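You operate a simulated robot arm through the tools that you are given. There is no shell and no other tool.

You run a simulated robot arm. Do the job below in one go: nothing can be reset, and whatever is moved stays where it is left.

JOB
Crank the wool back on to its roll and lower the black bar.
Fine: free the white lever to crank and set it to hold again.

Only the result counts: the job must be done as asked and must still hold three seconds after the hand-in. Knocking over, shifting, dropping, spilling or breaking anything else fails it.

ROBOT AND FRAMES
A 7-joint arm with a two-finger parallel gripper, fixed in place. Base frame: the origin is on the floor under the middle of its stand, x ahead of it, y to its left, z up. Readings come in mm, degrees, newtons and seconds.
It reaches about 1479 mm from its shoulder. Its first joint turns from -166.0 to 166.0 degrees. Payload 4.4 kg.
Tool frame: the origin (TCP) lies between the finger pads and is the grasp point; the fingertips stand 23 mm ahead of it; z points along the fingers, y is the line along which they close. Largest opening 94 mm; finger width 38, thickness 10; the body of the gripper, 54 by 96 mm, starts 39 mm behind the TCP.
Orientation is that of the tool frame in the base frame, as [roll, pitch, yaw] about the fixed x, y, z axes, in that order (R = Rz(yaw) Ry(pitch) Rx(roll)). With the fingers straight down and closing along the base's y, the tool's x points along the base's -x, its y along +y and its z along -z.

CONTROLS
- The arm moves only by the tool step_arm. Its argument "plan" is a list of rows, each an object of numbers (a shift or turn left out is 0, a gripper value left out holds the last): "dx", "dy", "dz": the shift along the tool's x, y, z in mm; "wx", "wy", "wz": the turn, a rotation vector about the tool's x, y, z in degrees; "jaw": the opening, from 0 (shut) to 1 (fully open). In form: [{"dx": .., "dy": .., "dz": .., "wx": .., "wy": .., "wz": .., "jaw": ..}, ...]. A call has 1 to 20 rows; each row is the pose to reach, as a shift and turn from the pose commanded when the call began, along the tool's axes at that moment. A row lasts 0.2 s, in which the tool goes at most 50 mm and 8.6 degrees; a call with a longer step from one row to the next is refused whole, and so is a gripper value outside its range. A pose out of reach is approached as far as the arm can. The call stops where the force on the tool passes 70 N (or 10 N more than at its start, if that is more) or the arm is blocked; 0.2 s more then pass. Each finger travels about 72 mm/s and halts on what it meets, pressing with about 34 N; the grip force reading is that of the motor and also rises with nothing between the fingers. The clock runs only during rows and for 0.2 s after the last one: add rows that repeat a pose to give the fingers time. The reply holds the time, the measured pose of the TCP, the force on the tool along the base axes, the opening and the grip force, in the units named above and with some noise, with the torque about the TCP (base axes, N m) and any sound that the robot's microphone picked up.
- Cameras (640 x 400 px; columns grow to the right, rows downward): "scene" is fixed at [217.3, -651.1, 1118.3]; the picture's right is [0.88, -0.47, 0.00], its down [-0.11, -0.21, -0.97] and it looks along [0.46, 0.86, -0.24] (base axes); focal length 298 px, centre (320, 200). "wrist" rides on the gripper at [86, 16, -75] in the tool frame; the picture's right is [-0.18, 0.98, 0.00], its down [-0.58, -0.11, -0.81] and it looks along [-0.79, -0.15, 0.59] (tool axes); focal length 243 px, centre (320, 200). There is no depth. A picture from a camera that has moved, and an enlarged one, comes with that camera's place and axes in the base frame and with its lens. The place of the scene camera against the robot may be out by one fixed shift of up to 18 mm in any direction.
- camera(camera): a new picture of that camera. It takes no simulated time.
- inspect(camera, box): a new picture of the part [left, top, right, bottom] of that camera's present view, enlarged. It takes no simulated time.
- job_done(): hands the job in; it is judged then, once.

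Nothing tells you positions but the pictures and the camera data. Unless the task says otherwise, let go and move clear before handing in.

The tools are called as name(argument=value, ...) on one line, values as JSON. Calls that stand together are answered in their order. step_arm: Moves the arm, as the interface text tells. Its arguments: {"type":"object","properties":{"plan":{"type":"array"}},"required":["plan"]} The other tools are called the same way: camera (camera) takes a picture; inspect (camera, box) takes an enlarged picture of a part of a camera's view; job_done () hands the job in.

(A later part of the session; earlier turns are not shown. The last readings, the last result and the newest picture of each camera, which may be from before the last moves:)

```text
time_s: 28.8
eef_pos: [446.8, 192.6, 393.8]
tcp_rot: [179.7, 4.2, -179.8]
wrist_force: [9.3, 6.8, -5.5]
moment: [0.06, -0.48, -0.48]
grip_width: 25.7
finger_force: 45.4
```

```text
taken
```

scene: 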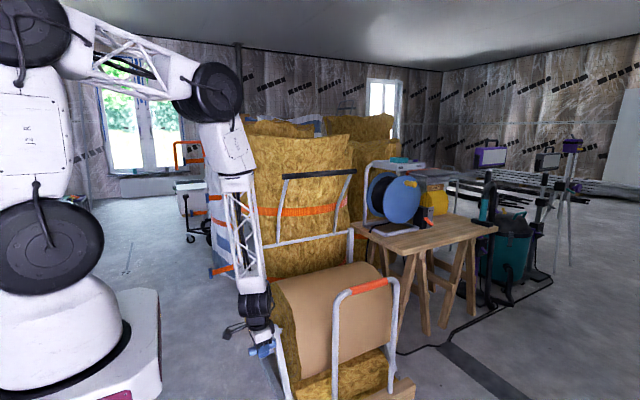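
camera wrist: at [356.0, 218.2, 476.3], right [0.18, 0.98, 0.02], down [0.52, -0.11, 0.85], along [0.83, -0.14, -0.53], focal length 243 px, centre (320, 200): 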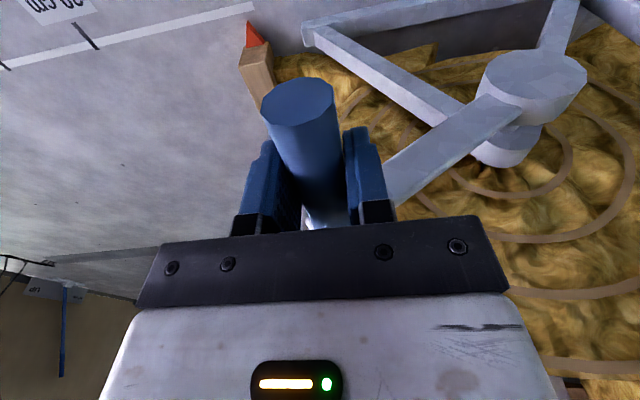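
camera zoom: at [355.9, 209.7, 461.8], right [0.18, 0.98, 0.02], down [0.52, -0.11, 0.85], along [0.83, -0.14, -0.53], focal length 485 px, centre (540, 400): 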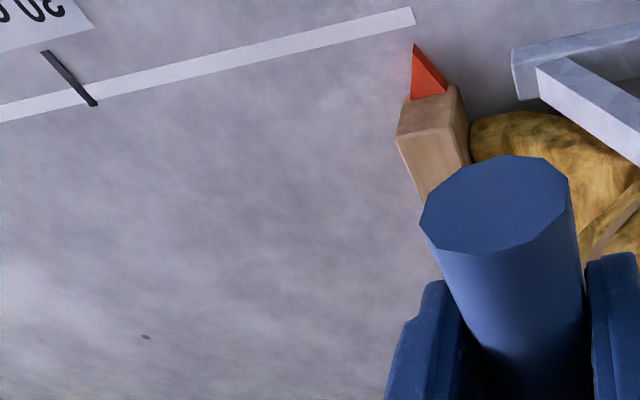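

The marker is now level with the zero end of the rule. I'll turn about 3° more to feel whether an end stop is there.

step_arm(plan=[{"dx": 0.2, "dy": -1.6, "dz": 3}, {"dx": 0.4, "dy": -3.2, "dz": 6}, {"dx": 0.6, "dy": -4.6, "dz": 8.9}, {"dx": 0.6, "dy": -4.6, "dz": 8.9}])

inspect(camera="wrist", box=[60, 0, 360, 200])

inspect(camera="scene", box=[220, 250, 440, 400])

```text
time_s: 29.8
eef_pos: [448.1, 187.8, 385.4]
tcp_rot: [179.7, 4.2, -179.9]
wrist_force: [8.5, 21.5, -11.7]
moment: [0.13, -0.02, -0.59]
grip_width: 25.8
finger_force: 44.5
```

```text
2.00 times, centred on (210, 100) of wrist
camera zoom: at [355.8, 204.8, 452.5], right [0.18, 0.98, 0.02], down [0.52, -0.11, 0.85], along [0.83, -0.14, -0.53], focal length 485 px, centre (540, 400)
```

zoom: 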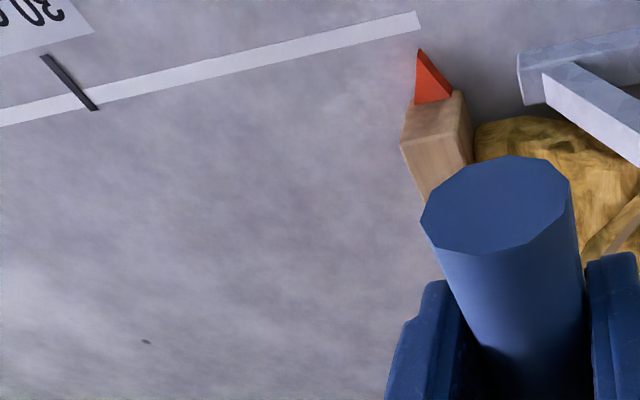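

```text
2.67 times, centred on (330, 325) of scene
camera zoom: at [217.3, -651.1, 1118.3], right [0.88, -0.47, 0.0], down [-0.11, -0.21, -0.97], along [0.46, 0.86, -0.24], focal length 794 px, centre (293, -133)
```

zoom: 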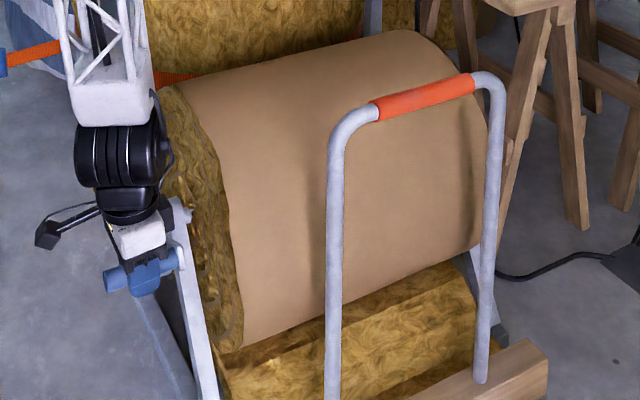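

The marker seems to have stopped at zero. I'll confirm with one more small crank, easing slightly inward to relieve the radial pull.

step_arm(plan=[{"dx": 0.2, "dy": 0.2, "dz": 3.5}, {"dx": 0.4, "dy": -1.2, "dz": 7}, {"dx": 0.7, "dy": -2.4, "dz": 10}, {"dx": 0.9, "dy": -3.5, "dz": 13}, {"dx": 0.9, "dy": -3.5, "dz": 13}])

inspect(camera="wrist", box=[60, 0, 360, 200])

inspect(camera="scene", box=[220, 250, 440, 400])

```text
time_s: 31.0
eef_pos: [447.0, 183.4, 370.0]
tcp_rot: [179.9, 4.0, -179.9]
wrist_force: [-22.5, -0.1, -1.9]
moment: [0.07, -0.3, -0.55]
grip_width: 25.8
finger_force: 45.3
```

```text
2.00 times, centred on (210, 100) of wrist
camera zoom: at [354.1, 200.8, 438.7], right [0.18, 0.98, 0.02], down [0.52, -0.11, 0.84], along [0.83, -0.14, -0.54], focal length 485 px, centre (540, 400)
```

zoom: 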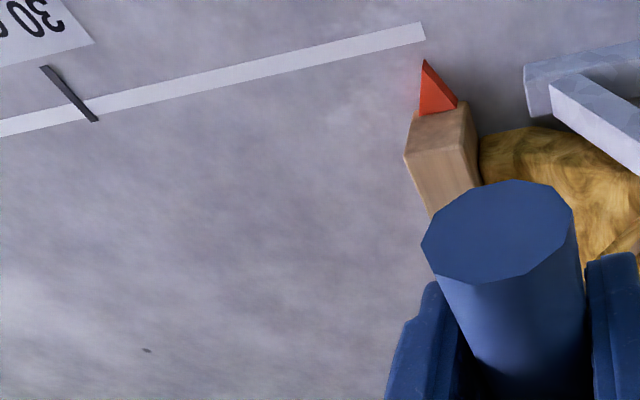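

```text
2.67 times, centred on (330, 325) of scene
camera zoom: at [217.3, -651.1, 1118.3], right [0.88, -0.47, 0.0], down [-0.11, -0.21, -0.97], along [0.46, 0.86, -0.24], focal length 794 px, centre (293, -133)
```

zoom: 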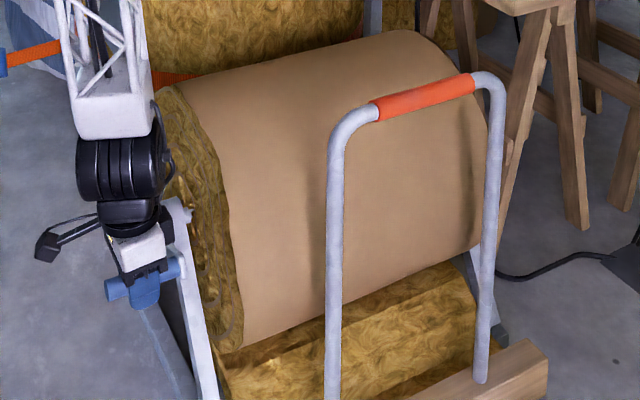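

The frame no longer moves, so the wool is fully wound in with the marker at zero. I'll ease back a few millimetres and open up, then lift clear of the handle.

step_arm(plan=[{"dy": 2, "dz": -5}, {"dy": 2, "dz": -5, "jaw": 0.4}, {"dy": 2, "dz": -5, "jaw": 0.6}, {"dy": 2, "dz": -5, "jaw": 0.9}, {"dy": 2, "dz": -5, "jaw": 1.0}, {"dx": 5, "dy": 2, "dz": -45, "jaw": 1.0}, {"dx": 10, "dy": 2, "dz": -90}, {"dx": 25, "dy": 2, "dz": -130}, {"dx": 25, "dy": 2, "dz": -130}])

camera(camera="wrist")

camera(camera="scene")

```text
time_s: 33.0
eef_pos: [412.2, 184.9, 498.0]
tcp_rot: [179.7, 4.2, -179.9]
wrist_force: [0.9, -0.2, 0.6]
moment: [0.01, -0.02, 0.03]
grip_width: 93.9
finger_force: 0.1
```

```text
taken
camera wrist: at [320.2, 202.4, 565.7], right [0.18, 0.98, 0.02], down [0.52, -0.11, 0.85], along [0.83, -0.14, -0.53], focal length 243 px, centre (320, 200)
```

wrist: 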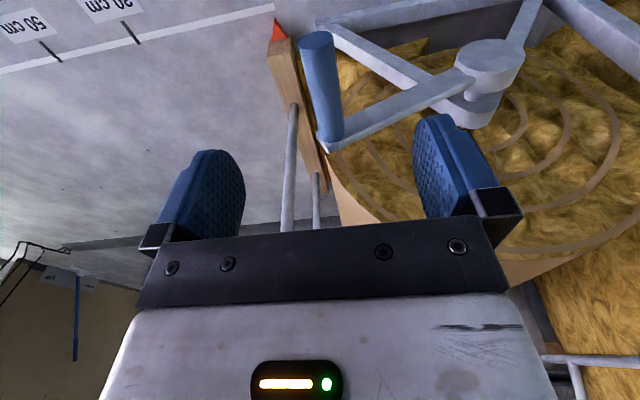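

```text
taken
```

scene: 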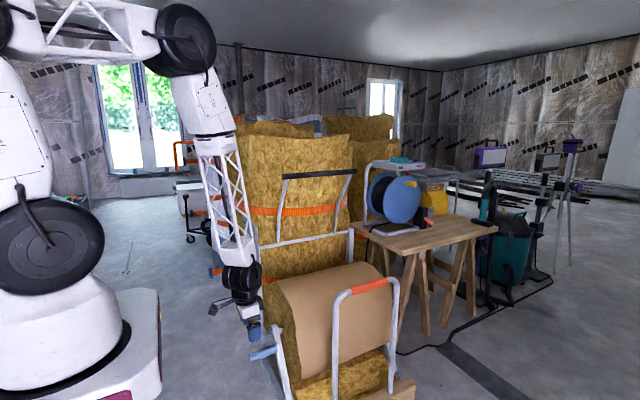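

The wool is at zero and the crank stays put with the gripper clear. I'll now go back to the FREE/HOLD plate, tilting the tool 45° again.

step_arm(plan=[{"dx": 1.7, "dy": 34, "dz": -30, "wy": -4}, {"dx": 3.5, "dy": 68, "dz": -60, "wy": -8}, {"dx": 5.2, "dy": 103, "dz": -85, "wy": -12}, {"dx": 7, "dy": 137, "dz": -110, "wy": -16}, {"dx": 8.7, "dy": 171, "dz": -130, "wy": -20}, {"dx": 10.4, "dy": 205, "dz": -150, "wy": -24}, {"dx": 12, "dy": 240, "dz": -170, "wy": -28}, {"dx": 14, "dy": 274, "dz": -187, "wy": -32}, {"dx": 16, "dy": 308, "dz": -202, "wy": -36}, {"dx": 17.3, "dy": 342, "dz": -216, "wy": -40.8}, {"dx": 17.3, "dy": 342, "dz": -216, "wy": -40.8}])

camera(camera="wrist")

```text
time_s: 35.4
eef_pos: [379.7, 527.6, 713.4]
tcp_rot: [179.6, 45.0, 179.7]
wrist_force: [-0.1, -0.2, -0.2]
moment: [-0.02, 0.03, 0.01]
grip_width: 93.8
finger_force: 0.0
```

```text
taken
camera wrist: at [265.2, 543.9, 704.9], right [0.13, 0.98, 0.13], down [-0.16, -0.11, 0.98], along [0.98, -0.15, 0.14], focal length 243 px, centre (320, 200)
```

wrist: 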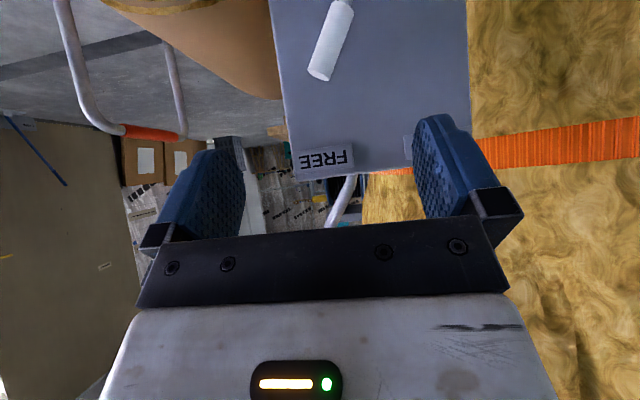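

The lever is still at FREE. I'll straddle the knob again and narrow the jaw loosely.

step_arm(plan=[{"dx": 0.4, "dy": 0.5, "dz": 35}, {"dx": 0.8, "dy": 1, "dz": 70}, {"dx": 1.2, "dy": 2, "dz": 105}, {"dx": 1.7, "dy": 2, "dz": 130}, {"dx": 1.7, "dy": 2, "dz": 141}, {"dx": 1.7, "dy": 2, "dz": 141, "jaw": 0.8}, {"dx": 1.7, "dy": 2, "dz": 141, "jaw": 0.62}, {"dx": 1.7, "dy": 2, "dz": 141, "jaw": 0.62}])

camera(camera="wrist")

```text
time_s: 37.2
eef_pos: [479.2, 527.8, 613.5]
tcp_rot: [179.7, 44.9, 179.8]
wrist_force: [0.4, 0.4, 0.8]
moment: [-0.01, -0.03, 0.0]
grip_width: 58.2
finger_force: 0.2
```

```text
taken
camera wrist: at [364.2, 544.9, 605.4], right [0.13, 0.98, 0.13], down [-0.16, -0.11, 0.98], along [0.98, -0.15, 0.14], focal length 243 px, centre (320, 200)
```

wrist: 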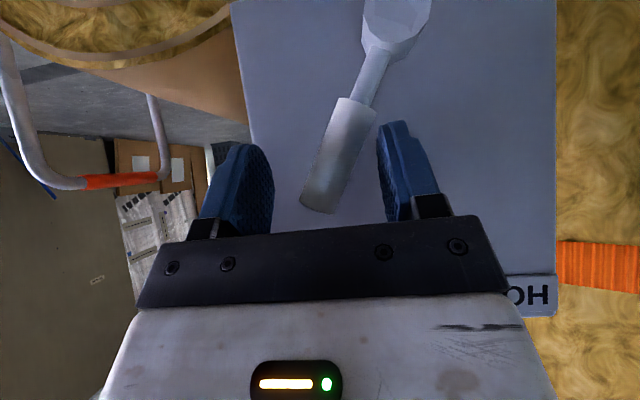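

Now I'll push the knob in +y toward HOLD along its arc.

step_arm(plan=[{"dy": 8, "dx": -1, "dz": -1}, {"dy": 16, "dx": -2, "dz": -2}, {"dy": 24, "dx": -3, "dz": -3}, {"dy": 32, "dx": -3.5, "dz": -3.5}, {"dy": 40, "dx": -4, "dz": -4}, {"dy": 48, "dx": -3.5, "dz": -3.5}, {"dy": 56, "dx": -2.5, "dz": -2.5}, {"dy": 64, "dx": -1.5, "dz": -1.5}, {"dy": 72, "dx": 0, "dz": 0}])

camera(camera="wrist")

```text
time_s: 39.2
eef_pos: [477.7, 601.1, 614.5]
tcp_rot: [179.6, 44.9, 179.9]
wrist_force: [0.1, -0.3, 0.2]
moment: [-0.03, 0.0, -0.04]
grip_width: 58.5
finger_force: 0.0
```

```text
taken
camera wrist: at [362.8, 617.5, 605.6], right [0.13, 0.98, 0.13], down [-0.16, -0.11, 0.98], along [0.98, -0.15, 0.14], focal length 243 px, centre (320, 200)
```

wrist: 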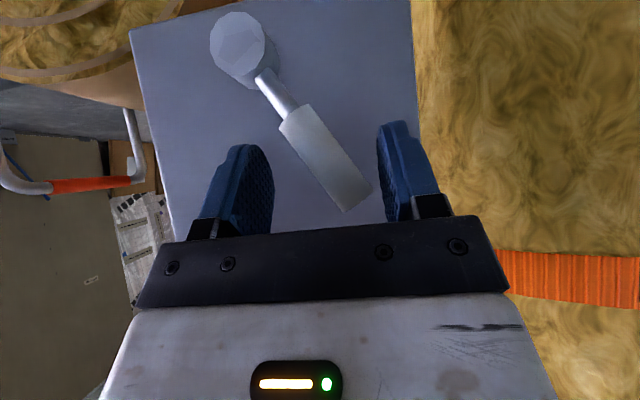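

The lever is back at HOLD, with its tip where it was at the start. I'll open and back away to confirm it holds.

step_arm(plan=[{"jaw": 0.8}, {"jaw": 1.0}, {"dz": -15, "jaw": 1.0}, {"dz": -60}, {"dz": -105}, {"dz": -150}, {"dz": -150}])

camera(camera="wrist")

inspect(camera="scene", box=[200, 150, 420, 290])

```text
time_s: 40.8
eef_pos: [373.9, 602.1, 720.9]
tcp_rot: [179.7, 44.9, 179.9]
wrist_force: [0.7, 0.1, -0.2]
moment: [-0.01, 0.02, 0.03]
grip_width: 94.0
finger_force: 0.0
```

```text
taken
camera wrist: at [258.4, 617.5, 713.0], right [0.13, 0.98, 0.13], down [-0.16, -0.11, 0.98], along [0.98, -0.15, 0.14], focal length 243 px, centre (320, 200)
```

wrist: 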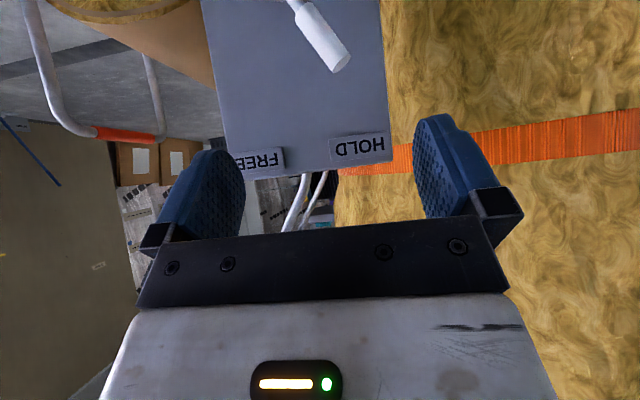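

```text
2.86 times, centred on (310, 220) of scene
camera zoom: at [217.3, -651.1, 1118.3], right [0.88, -0.47, 0.0], down [-0.11, -0.21, -0.97], along [0.46, 0.86, -0.24], focal length 850 px, centre (349, 143)
```

zoom: 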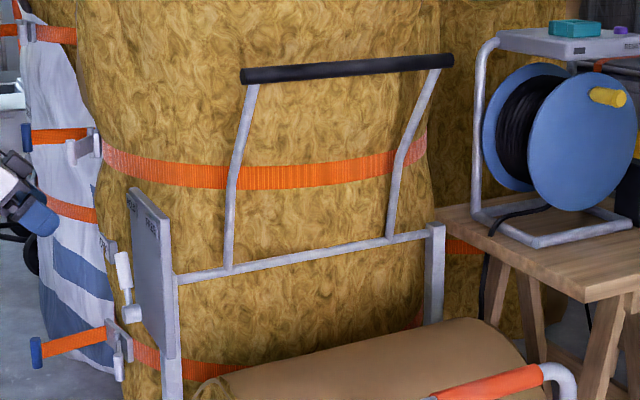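

HOLD is confirmed in both views. Now for the black bar: I'll raise the gripper to a point near its left end, fingers down, and look at it closely.

step_arm(plan=[{"dx": -31.5, "dy": -18.2, "dz": -10.8, "wy": 4.5}, {"dx": -63, "dy": -36.4, "dz": -21.6, "wy": 9}, {"dx": -94.5, "dy": -54.6, "dz": -32.4, "wy": 13.5}, {"dx": -126, "dy": -72.8, "dz": -43.2, "wy": 18}, {"dx": -157.5, "dy": -91, "dz": -54, "wy": 22.5}, {"dx": -189, "dy": -109.2, "dz": -64.8, "wy": 27}, {"dx": -220.5, "dy": -127.4, "dz": -75.6, "wy": 31.5}, {"dx": -252, "dy": -145.6, "dz": -86.4, "wy": 36}, {"dx": -283.5, "dy": -163.8, "dz": -97.2, "wy": 40.5}, {"dx": -315, "dy": -182, "dz": -108, "wy": 45}, {"dx": -315, "dy": -182, "dz": -108, "wy": 45}])

camera(camera="wrist")

camera(camera="scene")

```text
time_s: 43.2
eef_pos: [518.9, 417.4, 1018.3]
tcp_rot: [179.7, -0.1, -179.9]
wrist_force: [1.0, -0.4, -0.4]
moment: [0.01, -0.03, -0.03]
grip_width: 93.9
finger_force: 0.1
```

```text
taken
camera wrist: at [432.1, 433.9, 1093.5], right [0.18, 0.98, 0.0], down [0.58, -0.11, 0.8], along [0.79, -0.14, -0.59], focal length 243 px, centre (320, 200)
```

wrist: 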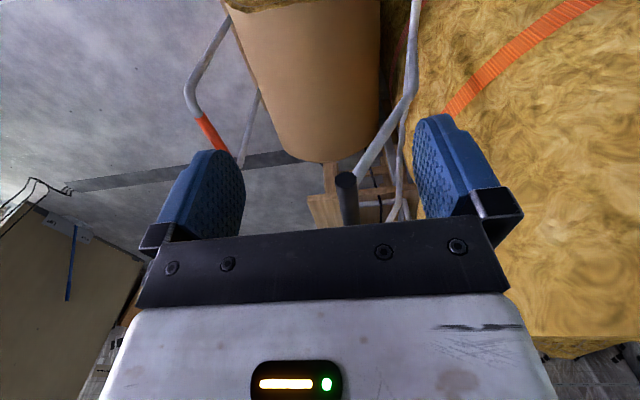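

```text
taken
```

scene: 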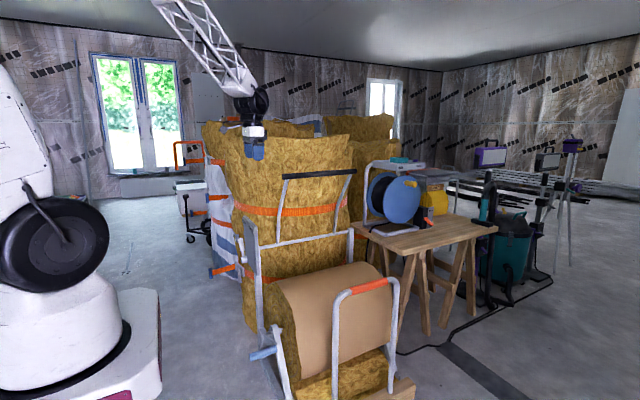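

inspect(camera="wrist", box=[250, 0, 450, 230])

inspect(camera="scene", box=[240, 120, 400, 280])

```text
1.74 times, centred on (350, 115) of wrist
camera zoom: at [432.1, 433.9, 1093.5], right [0.18, 0.98, 0.0], down [0.58, -0.11, 0.8], along [0.79, -0.14, -0.59], focal length 422 px, centre (268, 348)
```

zoom: 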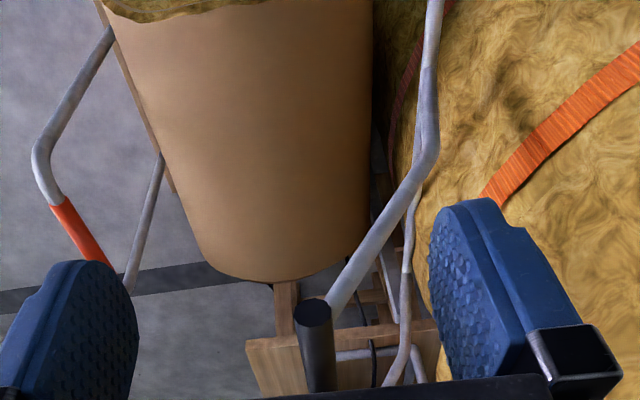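

```text
2.50 times, centred on (320, 200) of scene
camera zoom: at [217.3, -651.1, 1118.3], right [0.88, -0.47, 0.0], down [-0.11, -0.21, -0.97], along [0.46, 0.86, -0.24], focal length 744 px, centre (320, 200)
```

zoom: 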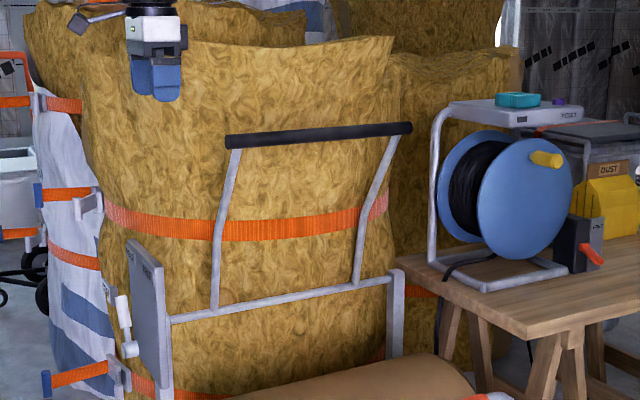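

The bar's left end is at about (619, 428, 933), its arms hinge on the crossbar near (y=575, z=580), and it swings forward and down onto the roll. I'll move above it at x≈730, between the two arms, and check alignment.

step_arm(plan=[{"dx": -42, "dy": 2}, {"dx": -84, "dy": 4}, {"dx": -126, "dy": 6}, {"dx": -168, "dy": 8}, {"dx": -211, "dy": 10}, {"dx": -211, "dy": 10}])

camera(camera="wrist")

inspect(camera="scene", box=[240, 100, 400, 220])

```text
time_s: 44.6
eef_pos: [730.7, 428.3, 1020.2]
tcp_rot: [179.6, -0.1, -180.0]
wrist_force: [-0.5, -0.4, 0.1]
moment: [-0.05, 0.02, 0.02]
grip_width: 94.0
finger_force: 0.0
```

```text
taken
camera wrist: at [643.8, 444.6, 1094.4], right [0.18, 0.98, 0.0], down [0.58, -0.11, 0.81], along [0.79, -0.14, -0.59], focal length 243 px, centre (320, 200)
```

wrist: 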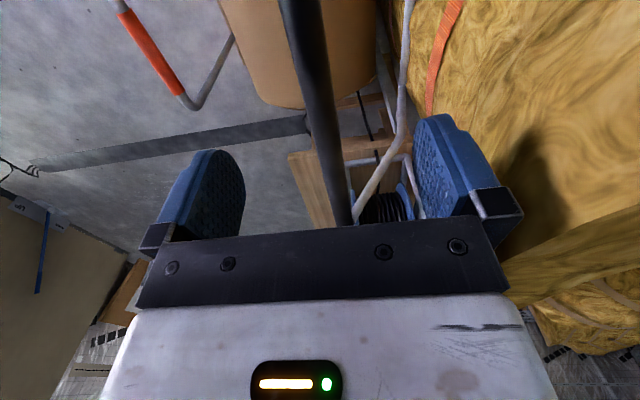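

```text
3.33 times, centred on (320, 160) of scene
camera zoom: at [217.3, -651.1, 1118.3], right [0.88, -0.47, 0.0], down [-0.11, -0.21, -0.97], along [0.46, 0.86, -0.24], focal length 992 px, centre (320, 333)
```

zoom: 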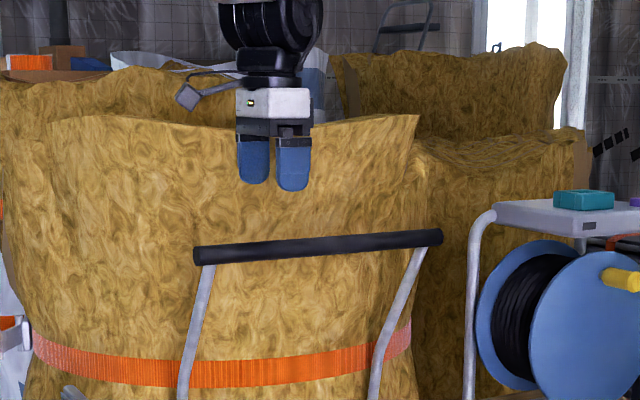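

The bar runs straight between the open fingers at y≈428. I'll descend so the bar sits near the fingertips and close on it.

step_arm(plan=[{"dz": 25}, {"dz": 45}, {"dz": 60}, {"dz": 72}, {"dz": 72}])

inspect(camera="scene", box=[240, 100, 400, 220])

camera(camera="wrist")

```text
time_s: 45.8
eef_pos: [730.4, 429.5, 946.5]
tcp_rot: [179.8, -0.1, -180.0]
wrist_force: [0.4, -0.7, 0.3]
moment: [0.02, 0.01, 0.0]
grip_width: 93.9
finger_force: 0.0
```

```text
3.33 times, centred on (320, 160) of scene
camera zoom: at [217.3, -651.1, 1118.3], right [0.88, -0.47, 0.0], down [-0.11, -0.21, -0.97], along [0.46, 0.86, -0.24], focal length 992 px, centre (320, 333)
```

zoom: 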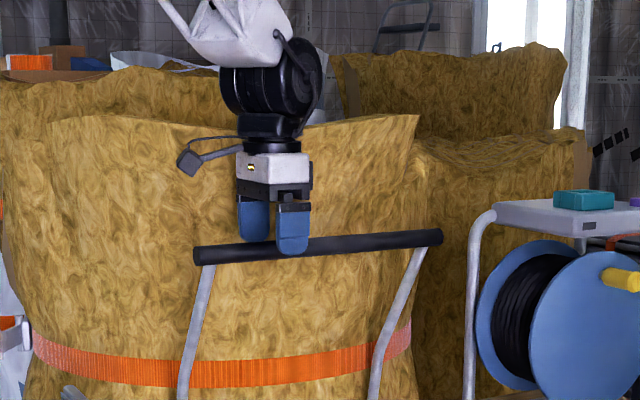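

```text
taken
camera wrist: at [643.1, 445.4, 1021.0], right [0.18, 0.98, 0.0], down [0.58, -0.11, 0.81], along [0.79, -0.14, -0.59], focal length 243 px, centre (320, 200)
```

wrist: 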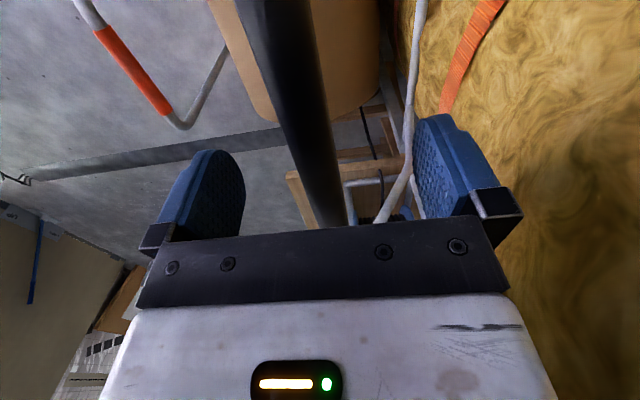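

The fingers straddle the bar with the tips just below its centre. Closing now.

step_arm(plan=[{"dz": 2, "jaw": 0.6}, {"dz": 2, "jaw": 0.3}, {"dz": 2, "jaw": 0.15}, {"dz": 2, "jaw": 0.15}, {"dz": 2, "jaw": 0.15}])

inspect(camera="scene", box=[240, 100, 400, 220])

```text
time_s: 47.0
eef_pos: [729.8, 428.7, 944.3]
tcp_rot: [179.6, -0.2, -179.8]
wrist_force: [0.8, -1.1, 1.6]
moment: [-0.01, 0.04, -0.43]
grip_width: 23.6
finger_force: 45.1
```

```text
3.33 times, centred on (320, 160) of scene
camera zoom: at [217.3, -651.1, 1118.3], right [0.88, -0.47, 0.0], down [-0.11, -0.21, -0.97], along [0.46, 0.86, -0.24], focal length 992 px, centre (320, 333)
```

zoom: 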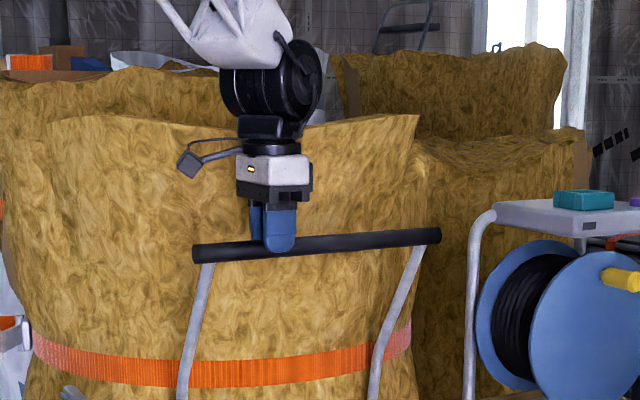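

Gripped at 23.6 mm. I'll swing the bar forward along its arc, first 10°, and check the forces against my hinge estimate.

step_arm(plan=[{"dy": -15.2, "dz": 6.7}, {"dy": -30.2, "dz": 14.1}, {"dy": -44.7, "dz": 22.1}, {"dy": -58.9, "dz": 30.8}, {"dy": -58.9, "dz": 30.8}])

camera(camera="scene")

```text
time_s: 48.2
eef_pos: [729.1, 370.8, 913.8]
tcp_rot: [179.8, 0.0, -179.9]
wrist_force: [20.6, 1.3, -3.0]
moment: [0.09, -0.63, -0.42]
grip_width: 23.6
finger_force: 45.1
```

```text
taken
```

scene: 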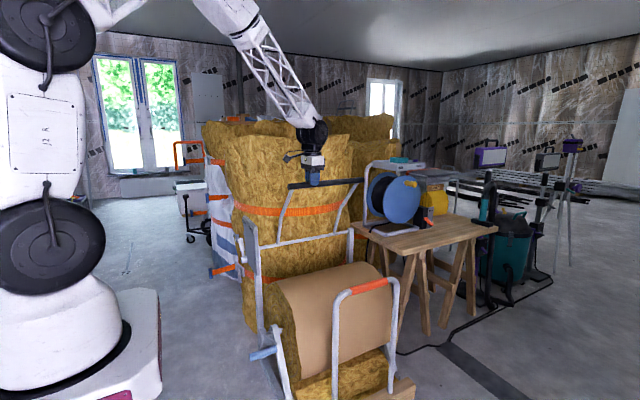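

The bar follows with little force. I'll continue another 20°.

step_arm(plan=[{"dx": -0.5, "dy": -13.9, "dz": 9.2}, {"dx": -0.8, "dy": -27.2, "dz": 19.1}, {"dx": -1, "dy": -40.2, "dz": 29.5}, {"dx": -1, "dy": -52.7, "dz": 40.5}, {"dx": -1, "dy": -64.7, "dz": 52.0}, {"dx": -1, "dy": -76.2, "dz": 64.1}, {"dx": -1, "dy": -87.1, "dz": 76.6}, {"dx": -1, "dy": -97.5, "dz": 89.6}, {"dx": -1, "dy": -97.5, "dz": 89.6}])

camera(camera="scene")

camera(camera="wrist")

```text
time_s: 50.2
eef_pos: [729.9, 272.3, 822.9]
tcp_rot: [179.7, -0.1, -179.9]
wrist_force: [-15.2, 9.9, -12.1]
moment: [0.27, 0.52, -0.47]
grip_width: 23.3
finger_force: 45.0
```

```text
taken
```

scene: 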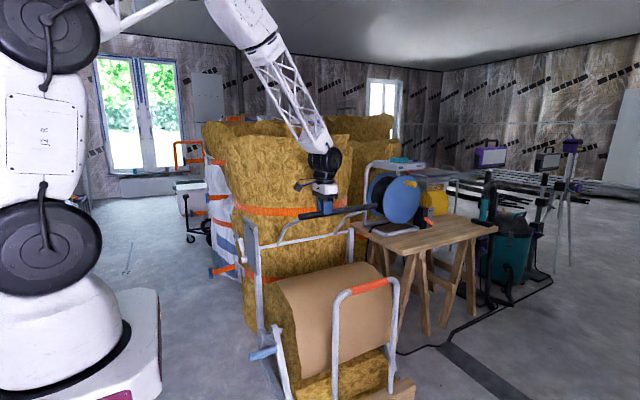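

```text
taken
camera wrist: at [644.1, 289.5, 897.4], right [0.18, 0.98, 0.0], down [0.58, -0.11, 0.8], along [0.79, -0.14, -0.59], focal length 243 px, centre (320, 200)
```

wrist: 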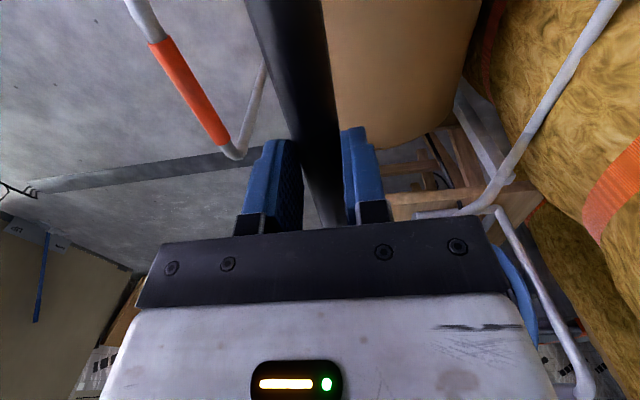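

The hinge estimate fits well, so I'll keep swinging the bar down another 25°.

step_arm(plan=[{"dy": -9.8, "dz": 13.5}, {"dy": -19.0, "dz": 27.3}, {"dy": -27.6, "dz": 41.5}, {"dy": -35.6, "dz": 56.1}, {"dy": -42.9, "dz": 71.1}, {"dy": -49.6, "dz": 86.3}, {"dy": -55.6, "dz": 101.8}, {"dy": -60.9, "dz": 117.6}, {"dy": -65.6, "dz": 133.6}, {"dy": -69.5, "dz": 149.7}, {"dy": -69.5, "dz": 149.7}])

camera(camera="scene")

camera(camera="wrist")

```text
time_s: 52.6
eef_pos: [730.3, 202.1, 673.9]
tcp_rot: [179.7, -0.1, -179.8]
wrist_force: [0.5, -0.4, -0.4]
moment: [0.01, 0.01, -0.01]
grip_width: 14.1
finger_force: 0.1
```

```text
taken
```

scene: 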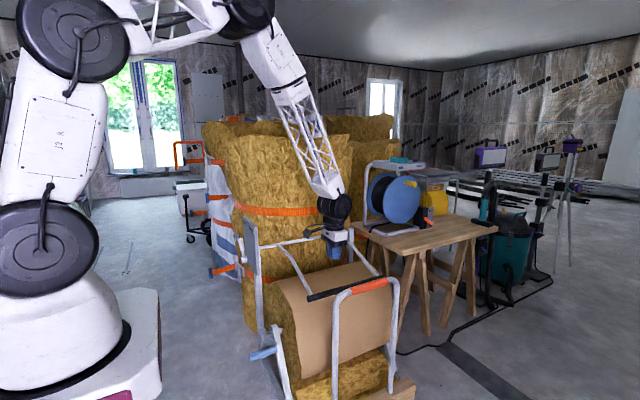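

```text
taken
camera wrist: at [644.1, 220.0, 747.8], right [0.18, 0.98, 0.0], down [0.58, -0.11, 0.81], along [0.79, -0.14, -0.59], focal length 243 px, centre (320, 200)
```

wrist: 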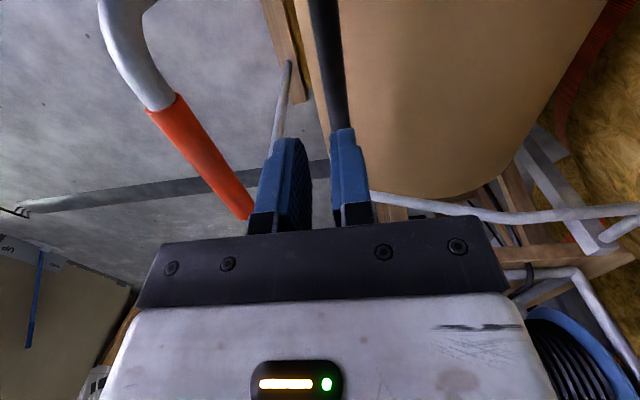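

The bar slipped out of the fingertips and settled on the roll. I'll check where it rests and that nothing else moved.

inspect(camera="scene", box=[230, 210, 430, 340])

inspect(camera="wrist", box=[230, 0, 430, 220])

inspect(camera="scene", box=[220, 270, 440, 400])

```text
3.08 times, centred on (330, 275) of scene
camera zoom: at [217.3, -651.1, 1118.3], right [0.88, -0.47, 0.0], down [-0.11, -0.21, -0.97], along [0.46, 0.86, -0.24], focal length 916 px, centre (289, -31)
```

zoom: 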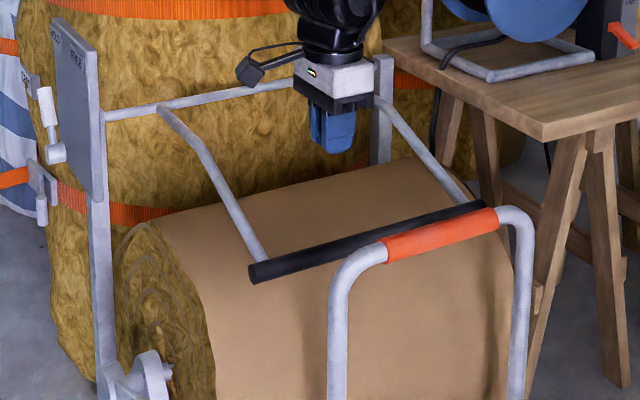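

```text
1.82 times, centred on (330, 110) of wrist
camera zoom: at [644.1, 220.0, 747.8], right [0.18, 0.98, 0.0], down [0.58, -0.11, 0.81], along [0.79, -0.14, -0.59], focal length 441 px, centre (302, 364)
```

zoom: 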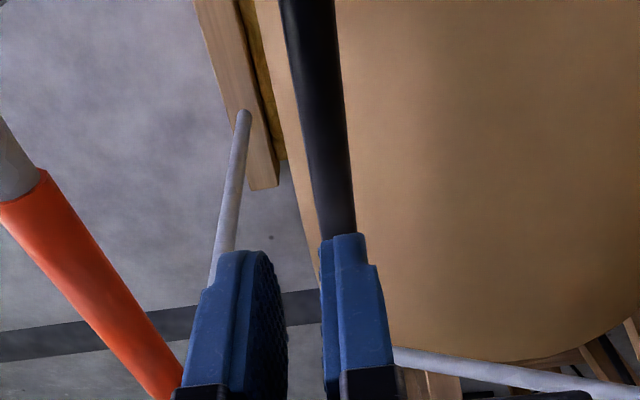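

```text
2.91 times, centred on (330, 335) of scene
camera zoom: at [217.3, -651.1, 1118.3], right [0.88, -0.47, 0.0], down [-0.11, -0.21, -0.97], along [0.46, 0.86, -0.24], focal length 866 px, centre (291, -193)
```

zoom: 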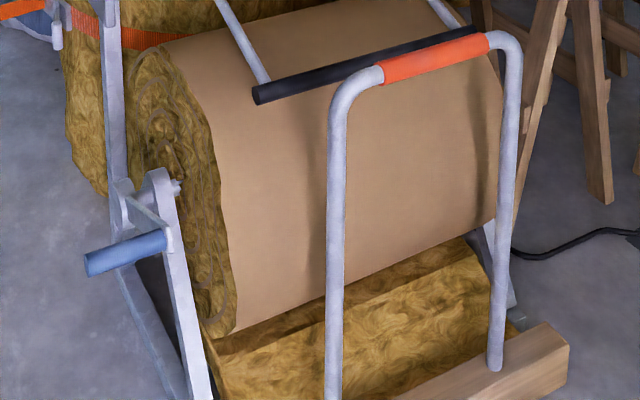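

The bar now sits near (y≈200, z≈510), apparently a little above the roll. It may still be sinking slowly, so I'll raise the gripper slightly, let a second pass, and compare.

step_arm(plan=[{"dz": -10}, {"dz": -20, "jaw": 0.15}, {"dz": -20}, {"dz": -20}, {"dz": -20}, {"dz": -20}])

inspect(camera="scene", box=[230, 210, 430, 340])

inspect(camera="wrist", box=[230, 0, 430, 220])

```text
time_s: 54.0
eef_pos: [731.7, 203.7, 693.3]
tcp_rot: [179.7, -0.1, -179.9]
wrist_force: [-0.3, -0.3, -0.8]
moment: [0.03, 0.01, 0.02]
grip_width: 14.3
finger_force: 0.1
```

```text
3.08 times, centred on (330, 275) of scene
camera zoom: at [217.3, -651.1, 1118.3], right [0.88, -0.47, 0.0], down [-0.11, -0.21, -0.97], along [0.46, 0.86, -0.24], focal length 916 px, centre (289, -31)
```

zoom: 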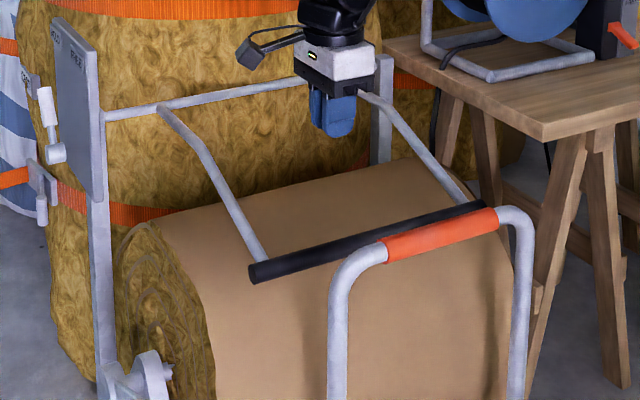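

```text
1.82 times, centred on (330, 110) of wrist
camera zoom: at [644.5, 219.9, 768.2], right [0.18, 0.98, 0.0], down [0.58, -0.11, 0.81], along [0.79, -0.14, -0.59], focal length 441 px, centre (302, 364)
```

zoom: 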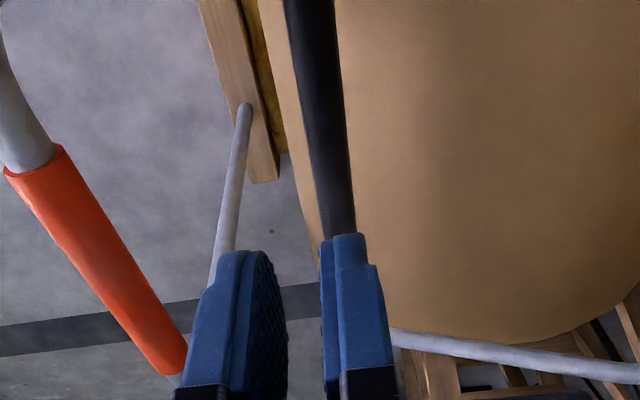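

The bar isn't moving. To see whether it's fully down I'll look at its left end from the side.

step_arm(plan=[{"dx": 43, "dz": -2}, {"dx": 86, "dz": -4}, {"dx": 129, "dz": -6}, {"dx": 172, "dz": -7}, {"dx": 172, "dz": -7}])

camera(camera="wrist")

inspect(camera="wrist", box=[220, 0, 420, 220])

```text
time_s: 55.2
eef_pos: [557.7, 200.7, 699.7]
tcp_rot: [179.7, -0.1, -179.9]
wrist_force: [-0.1, 0.2, 0.2]
moment: [0.01, -0.01, -0.01]
grip_width: 14.0
finger_force: 0.0
```

```text
taken
camera wrist: at [471.1, 217.1, 774.0], right [0.18, 0.98, 0.0], down [0.58, -0.11, 0.81], along [0.79, -0.14, -0.59], focal length 243 px, centre (320, 200)
```

wrist: 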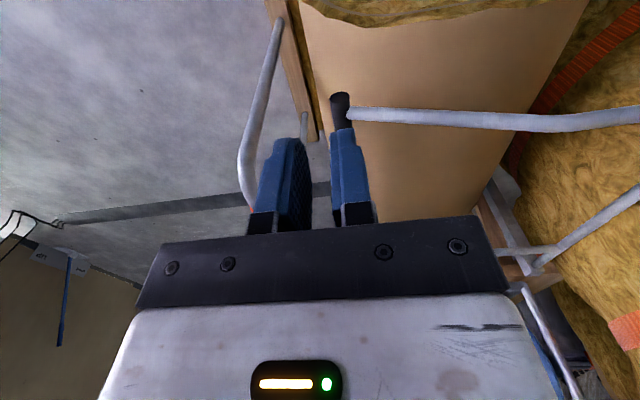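

```text
1.82 times, centred on (320, 110) of wrist
camera zoom: at [471.1, 217.1, 774.0], right [0.18, 0.98, 0.0], down [0.58, -0.11, 0.81], along [0.79, -0.14, -0.59], focal length 441 px, centre (320, 364)
```

zoom: 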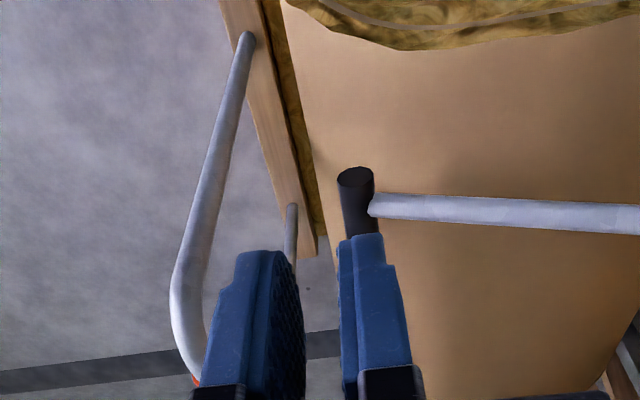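

The bar end is near (619, 212, ~520), which looks like a gap above the roll, so I'm not sure it's fully down. I'll return over the bar with the fingers nearly closed and press gently from above to feel whether it's on its stop.

step_arm(plan=[{"dx": -43, "dy": 3, "jaw": 0.13}, {"dx": -86, "dy": 6}, {"dx": -129, "dy": 9}, {"dx": -172, "dy": 11}, {"dx": -172, "dy": 11, "dz": 30}, {"dx": -172, "dy": 11, "dz": 65}, {"dx": -172, "dy": 11, "dz": 95}, {"dx": -172, "dy": 11, "dz": 118}, {"dx": -172, "dy": 11, "dz": 118}])

camera(camera="wrist")

inspect(camera="scene", box=[230, 210, 430, 340])

```text
time_s: 57.2
eef_pos: [731.4, 214.8, 580.9]
tcp_rot: [179.7, -0.1, -179.9]
wrist_force: [0.0, -0.5, 0.0]
moment: [0.01, 0.01, -0.02]
grip_width: 12.1
finger_force: 0.1
```

```text
taken
camera wrist: at [645.1, 231.2, 655.5], right [0.18, 0.98, 0.0], down [0.58, -0.11, 0.81], along [0.79, -0.14, -0.59], focal length 243 px, centre (320, 200)
```

wrist: 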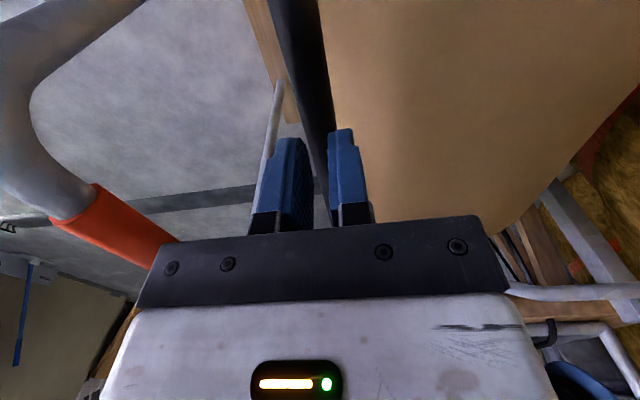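

```text
3.08 times, centred on (330, 275) of scene
camera zoom: at [217.3, -651.1, 1118.3], right [0.88, -0.47, 0.0], down [-0.11, -0.21, -0.97], along [0.46, 0.86, -0.24], focal length 916 px, centre (289, -31)
```

zoom: 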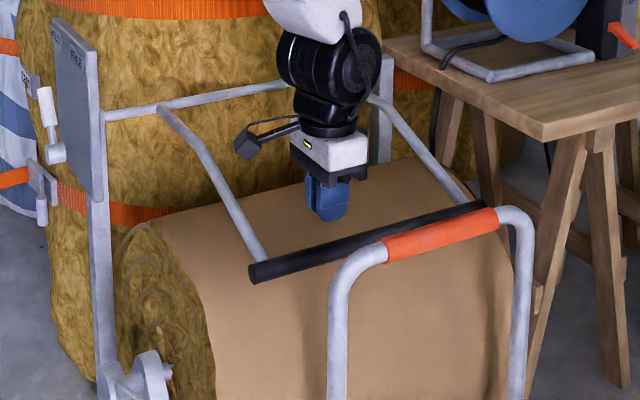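

I'm above the bar in the gap between the fingertips. I'll descend in small steps and watch the force.

step_arm(plan=[{"dz": 8}, {"dz": 16}, {"dz": 24}, {"dz": 30}])

inspect(camera="scene", box=[230, 210, 430, 340])

inspect(camera="wrist", box=[220, 0, 420, 220])

```text
time_s: 58.2
eef_pos: [731.4, 214.8, 552.3]
tcp_rot: [179.7, -0.1, -179.8]
wrist_force: [0.1, 0.5, -0.4]
moment: [0.02, 0.04, 0.0]
grip_width: 11.9
finger_force: 0.0
```

```text
3.08 times, centred on (330, 275) of scene
camera zoom: at [217.3, -651.1, 1118.3], right [0.88, -0.47, 0.0], down [-0.11, -0.21, -0.97], along [0.46, 0.86, -0.24], focal length 916 px, centre (289, -31)
```

zoom: 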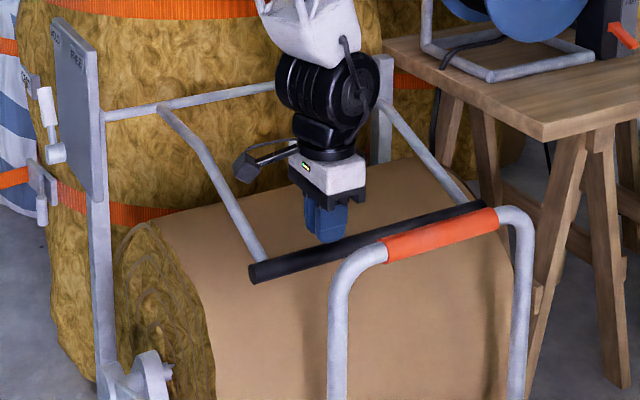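

```text
1.82 times, centred on (320, 110) of wrist
camera zoom: at [644.1, 232.4, 626.5], right [0.18, 0.98, 0.0], down [0.58, -0.11, 0.81], along [0.79, -0.14, -0.59], focal length 441 px, centre (320, 364)
```

zoom: 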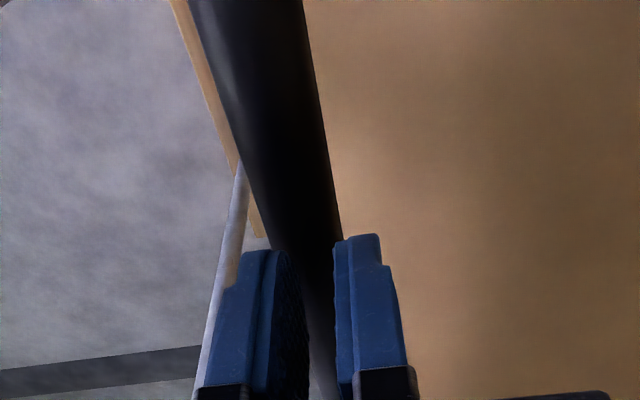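

By its apparent width the bar's axis is at y≈212, z≈506, so its top is about 11 mm below the fingertips. I'll shift 3 mm and press down gently.

step_arm(plan=[{"dy": -3, "dz": 3}, {"dy": -3, "dz": 6}, {"dy": -3, "dz": 9}, {"dy": -3, "dz": 12}, {"dy": -3, "dz": 15}])

inspect(camera="wrist", box=[220, 0, 420, 220])

inspect(camera="scene", box=[230, 210, 430, 340])

```text
time_s: 59.4
eef_pos: [729.9, 210.3, 536.4]
tcp_rot: [179.7, -0.1, -179.8]
wrist_force: [7.3, -25.3, 10.6]
moment: [-0.71, -0.13, -0.17]
grip_width: 23.2
finger_force: 12.5
```

```text
1.82 times, centred on (320, 110) of wrist
camera zoom: at [643.2, 227.7, 610.7], right [0.18, 0.98, 0.0], down [0.58, -0.11, 0.8], along [0.79, -0.14, -0.59], focal length 441 px, centre (320, 364)
```

zoom: 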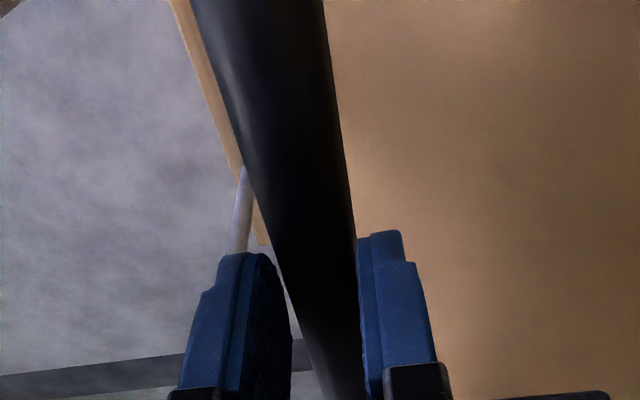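

```text
3.08 times, centred on (330, 275) of scene
camera zoom: at [217.3, -651.1, 1118.3], right [0.88, -0.47, 0.0], down [-0.11, -0.21, -0.97], along [0.46, 0.86, -0.24], focal length 916 px, centre (289, -31)
```

zoom: 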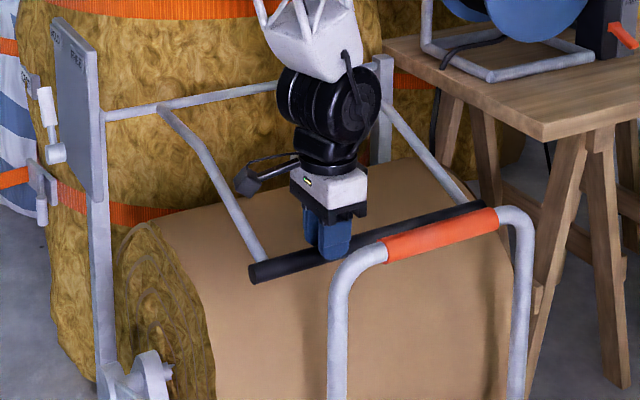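

The bar spread the fingertips instead of moving down, which suggests it's already on its stop. I'll open, lift off, close the fingers fully and press once from the top to confirm.

step_arm(plan=[{"jaw": 0.4}, {"jaw": 0.6}, {"dz": -20, "jaw": 0.6}, {"dz": -40, "jaw": 0.6}, {"dy": 1.5, "dz": -40, "jaw": 0.2}, {"dy": 1.5, "dz": -40, "jaw": 0.0}, {"dy": 1.5, "dz": -40, "jaw": 0.0}, {"dy": 1.5, "dz": -40, "jaw": 0.0}])

inspect(camera="scene", box=[230, 210, 430, 340])

inspect(camera="wrist", box=[220, 0, 420, 220])

```text
time_s: 61.2
eef_pos: [730.6, 214.0, 578.1]
tcp_rot: [179.8, -0.1, -180.0]
wrist_force: [0.1, 0.4, 0.1]
moment: [-0.03, 0.01, -0.01]
grip_width: 0.0
finger_force: 34.0
```

```text
3.08 times, centred on (330, 275) of scene
camera zoom: at [217.3, -651.1, 1118.3], right [0.88, -0.47, 0.0], down [-0.11, -0.21, -0.97], along [0.46, 0.86, -0.24], focal length 916 px, centre (289, -31)
```

zoom: 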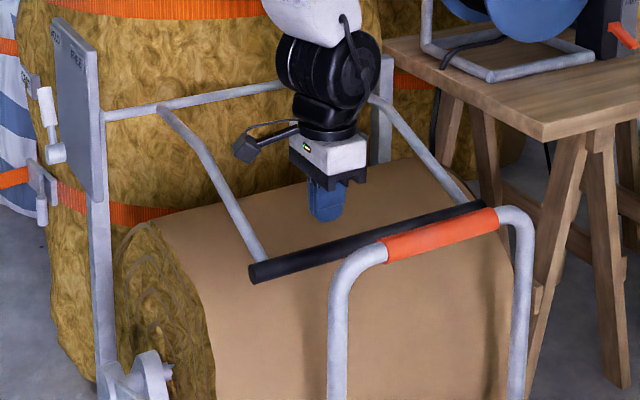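

```text
1.82 times, centred on (320, 110) of wrist
camera zoom: at [643.7, 230.3, 652.0], right [0.18, 0.98, 0.0], down [0.58, -0.11, 0.81], along [0.79, -0.14, -0.59], focal length 441 px, centre (320, 364)
```

zoom: 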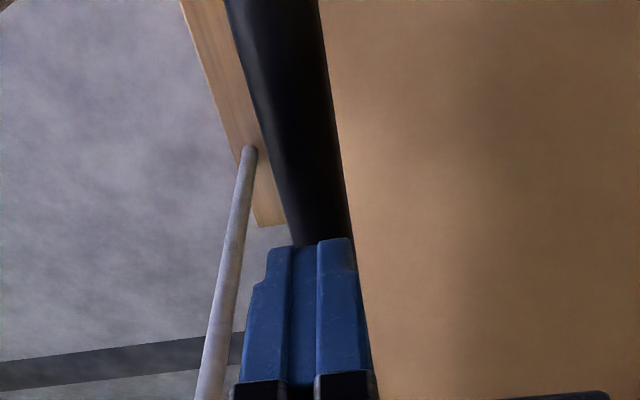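

The closed fingertips are lined up over the bar. I'll lower them in small increments to press on it.

step_arm(plan=[{"dz": 12}, {"dz": 24}, {"dz": 31}, {"dz": 34}, {"dz": 36}])

```text
time_s: 62.4
eef_pos: [731.7, 213.2, 544.9]
tcp_rot: [179.7, -0.1, -179.8]
wrist_force: [-8.1, -4.4, 16.4]
moment: [-0.14, 0.25, -0.03]
grip_width: 0.0
finger_force: 33.7
stopped in row 5: the force on the tool passed its limit at 80 N (the readings are from after the stop); the commanded pose is now the measured one
```

Pressing met firm resistance over just a couple of millimetres, with about 80 N at the stop, so the bar is on its lower stop. I'll lift clear and check everything.

step_arm(plan=[{"dz": -20}, {"dz": -60}, {"dz": -105}, {"dz": -150}, {"dx": 45, "dz": -180}, {"dx": 90, "dz": -200}, {"dx": 135, "dz": -220}, {"dx": 180, "dz": -240}, {"dx": 180, "dz": -240}, {"dx": 180, "dz": -240}])

camera(camera="scene")

inspect(camera="scene", box=[230, 210, 430, 340])

camera(camera="wrist")

```text
refused: row 5 steps farther than a row can; nothing moved
```

```text
taken
```

scene: 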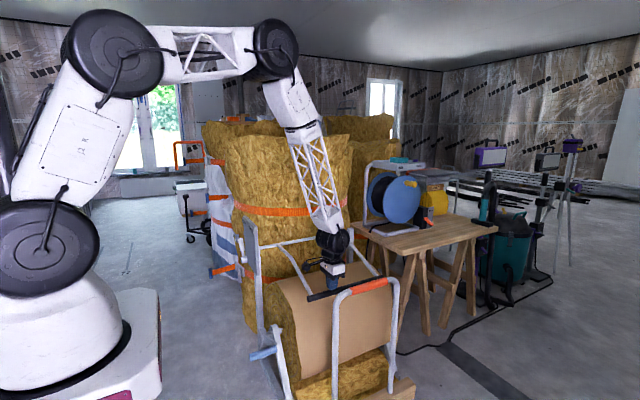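

```text
3.08 times, centred on (330, 275) of scene
camera zoom: at [217.3, -651.1, 1118.3], right [0.88, -0.47, 0.0], down [-0.11, -0.21, -0.97], along [0.46, 0.86, -0.24], focal length 916 px, centre (289, -31)
```

zoom: 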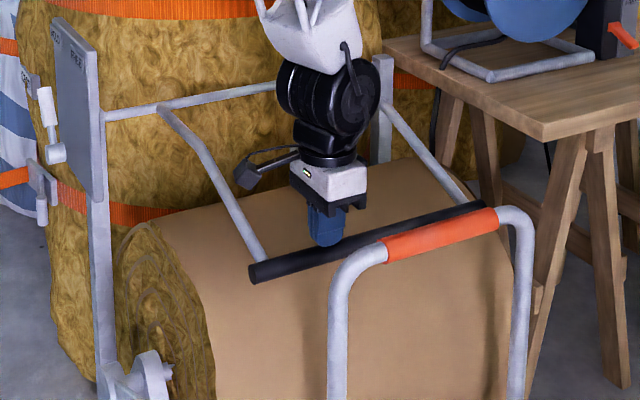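

```text
taken
camera wrist: at [644.5, 230.7, 619.1], right [0.18, 0.98, 0.01], down [0.58, -0.11, 0.81], along [0.79, -0.14, -0.59], focal length 243 px, centre (320, 200)
```

wrist: 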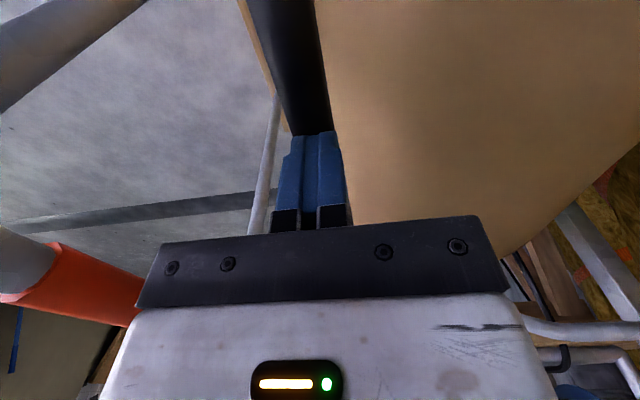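

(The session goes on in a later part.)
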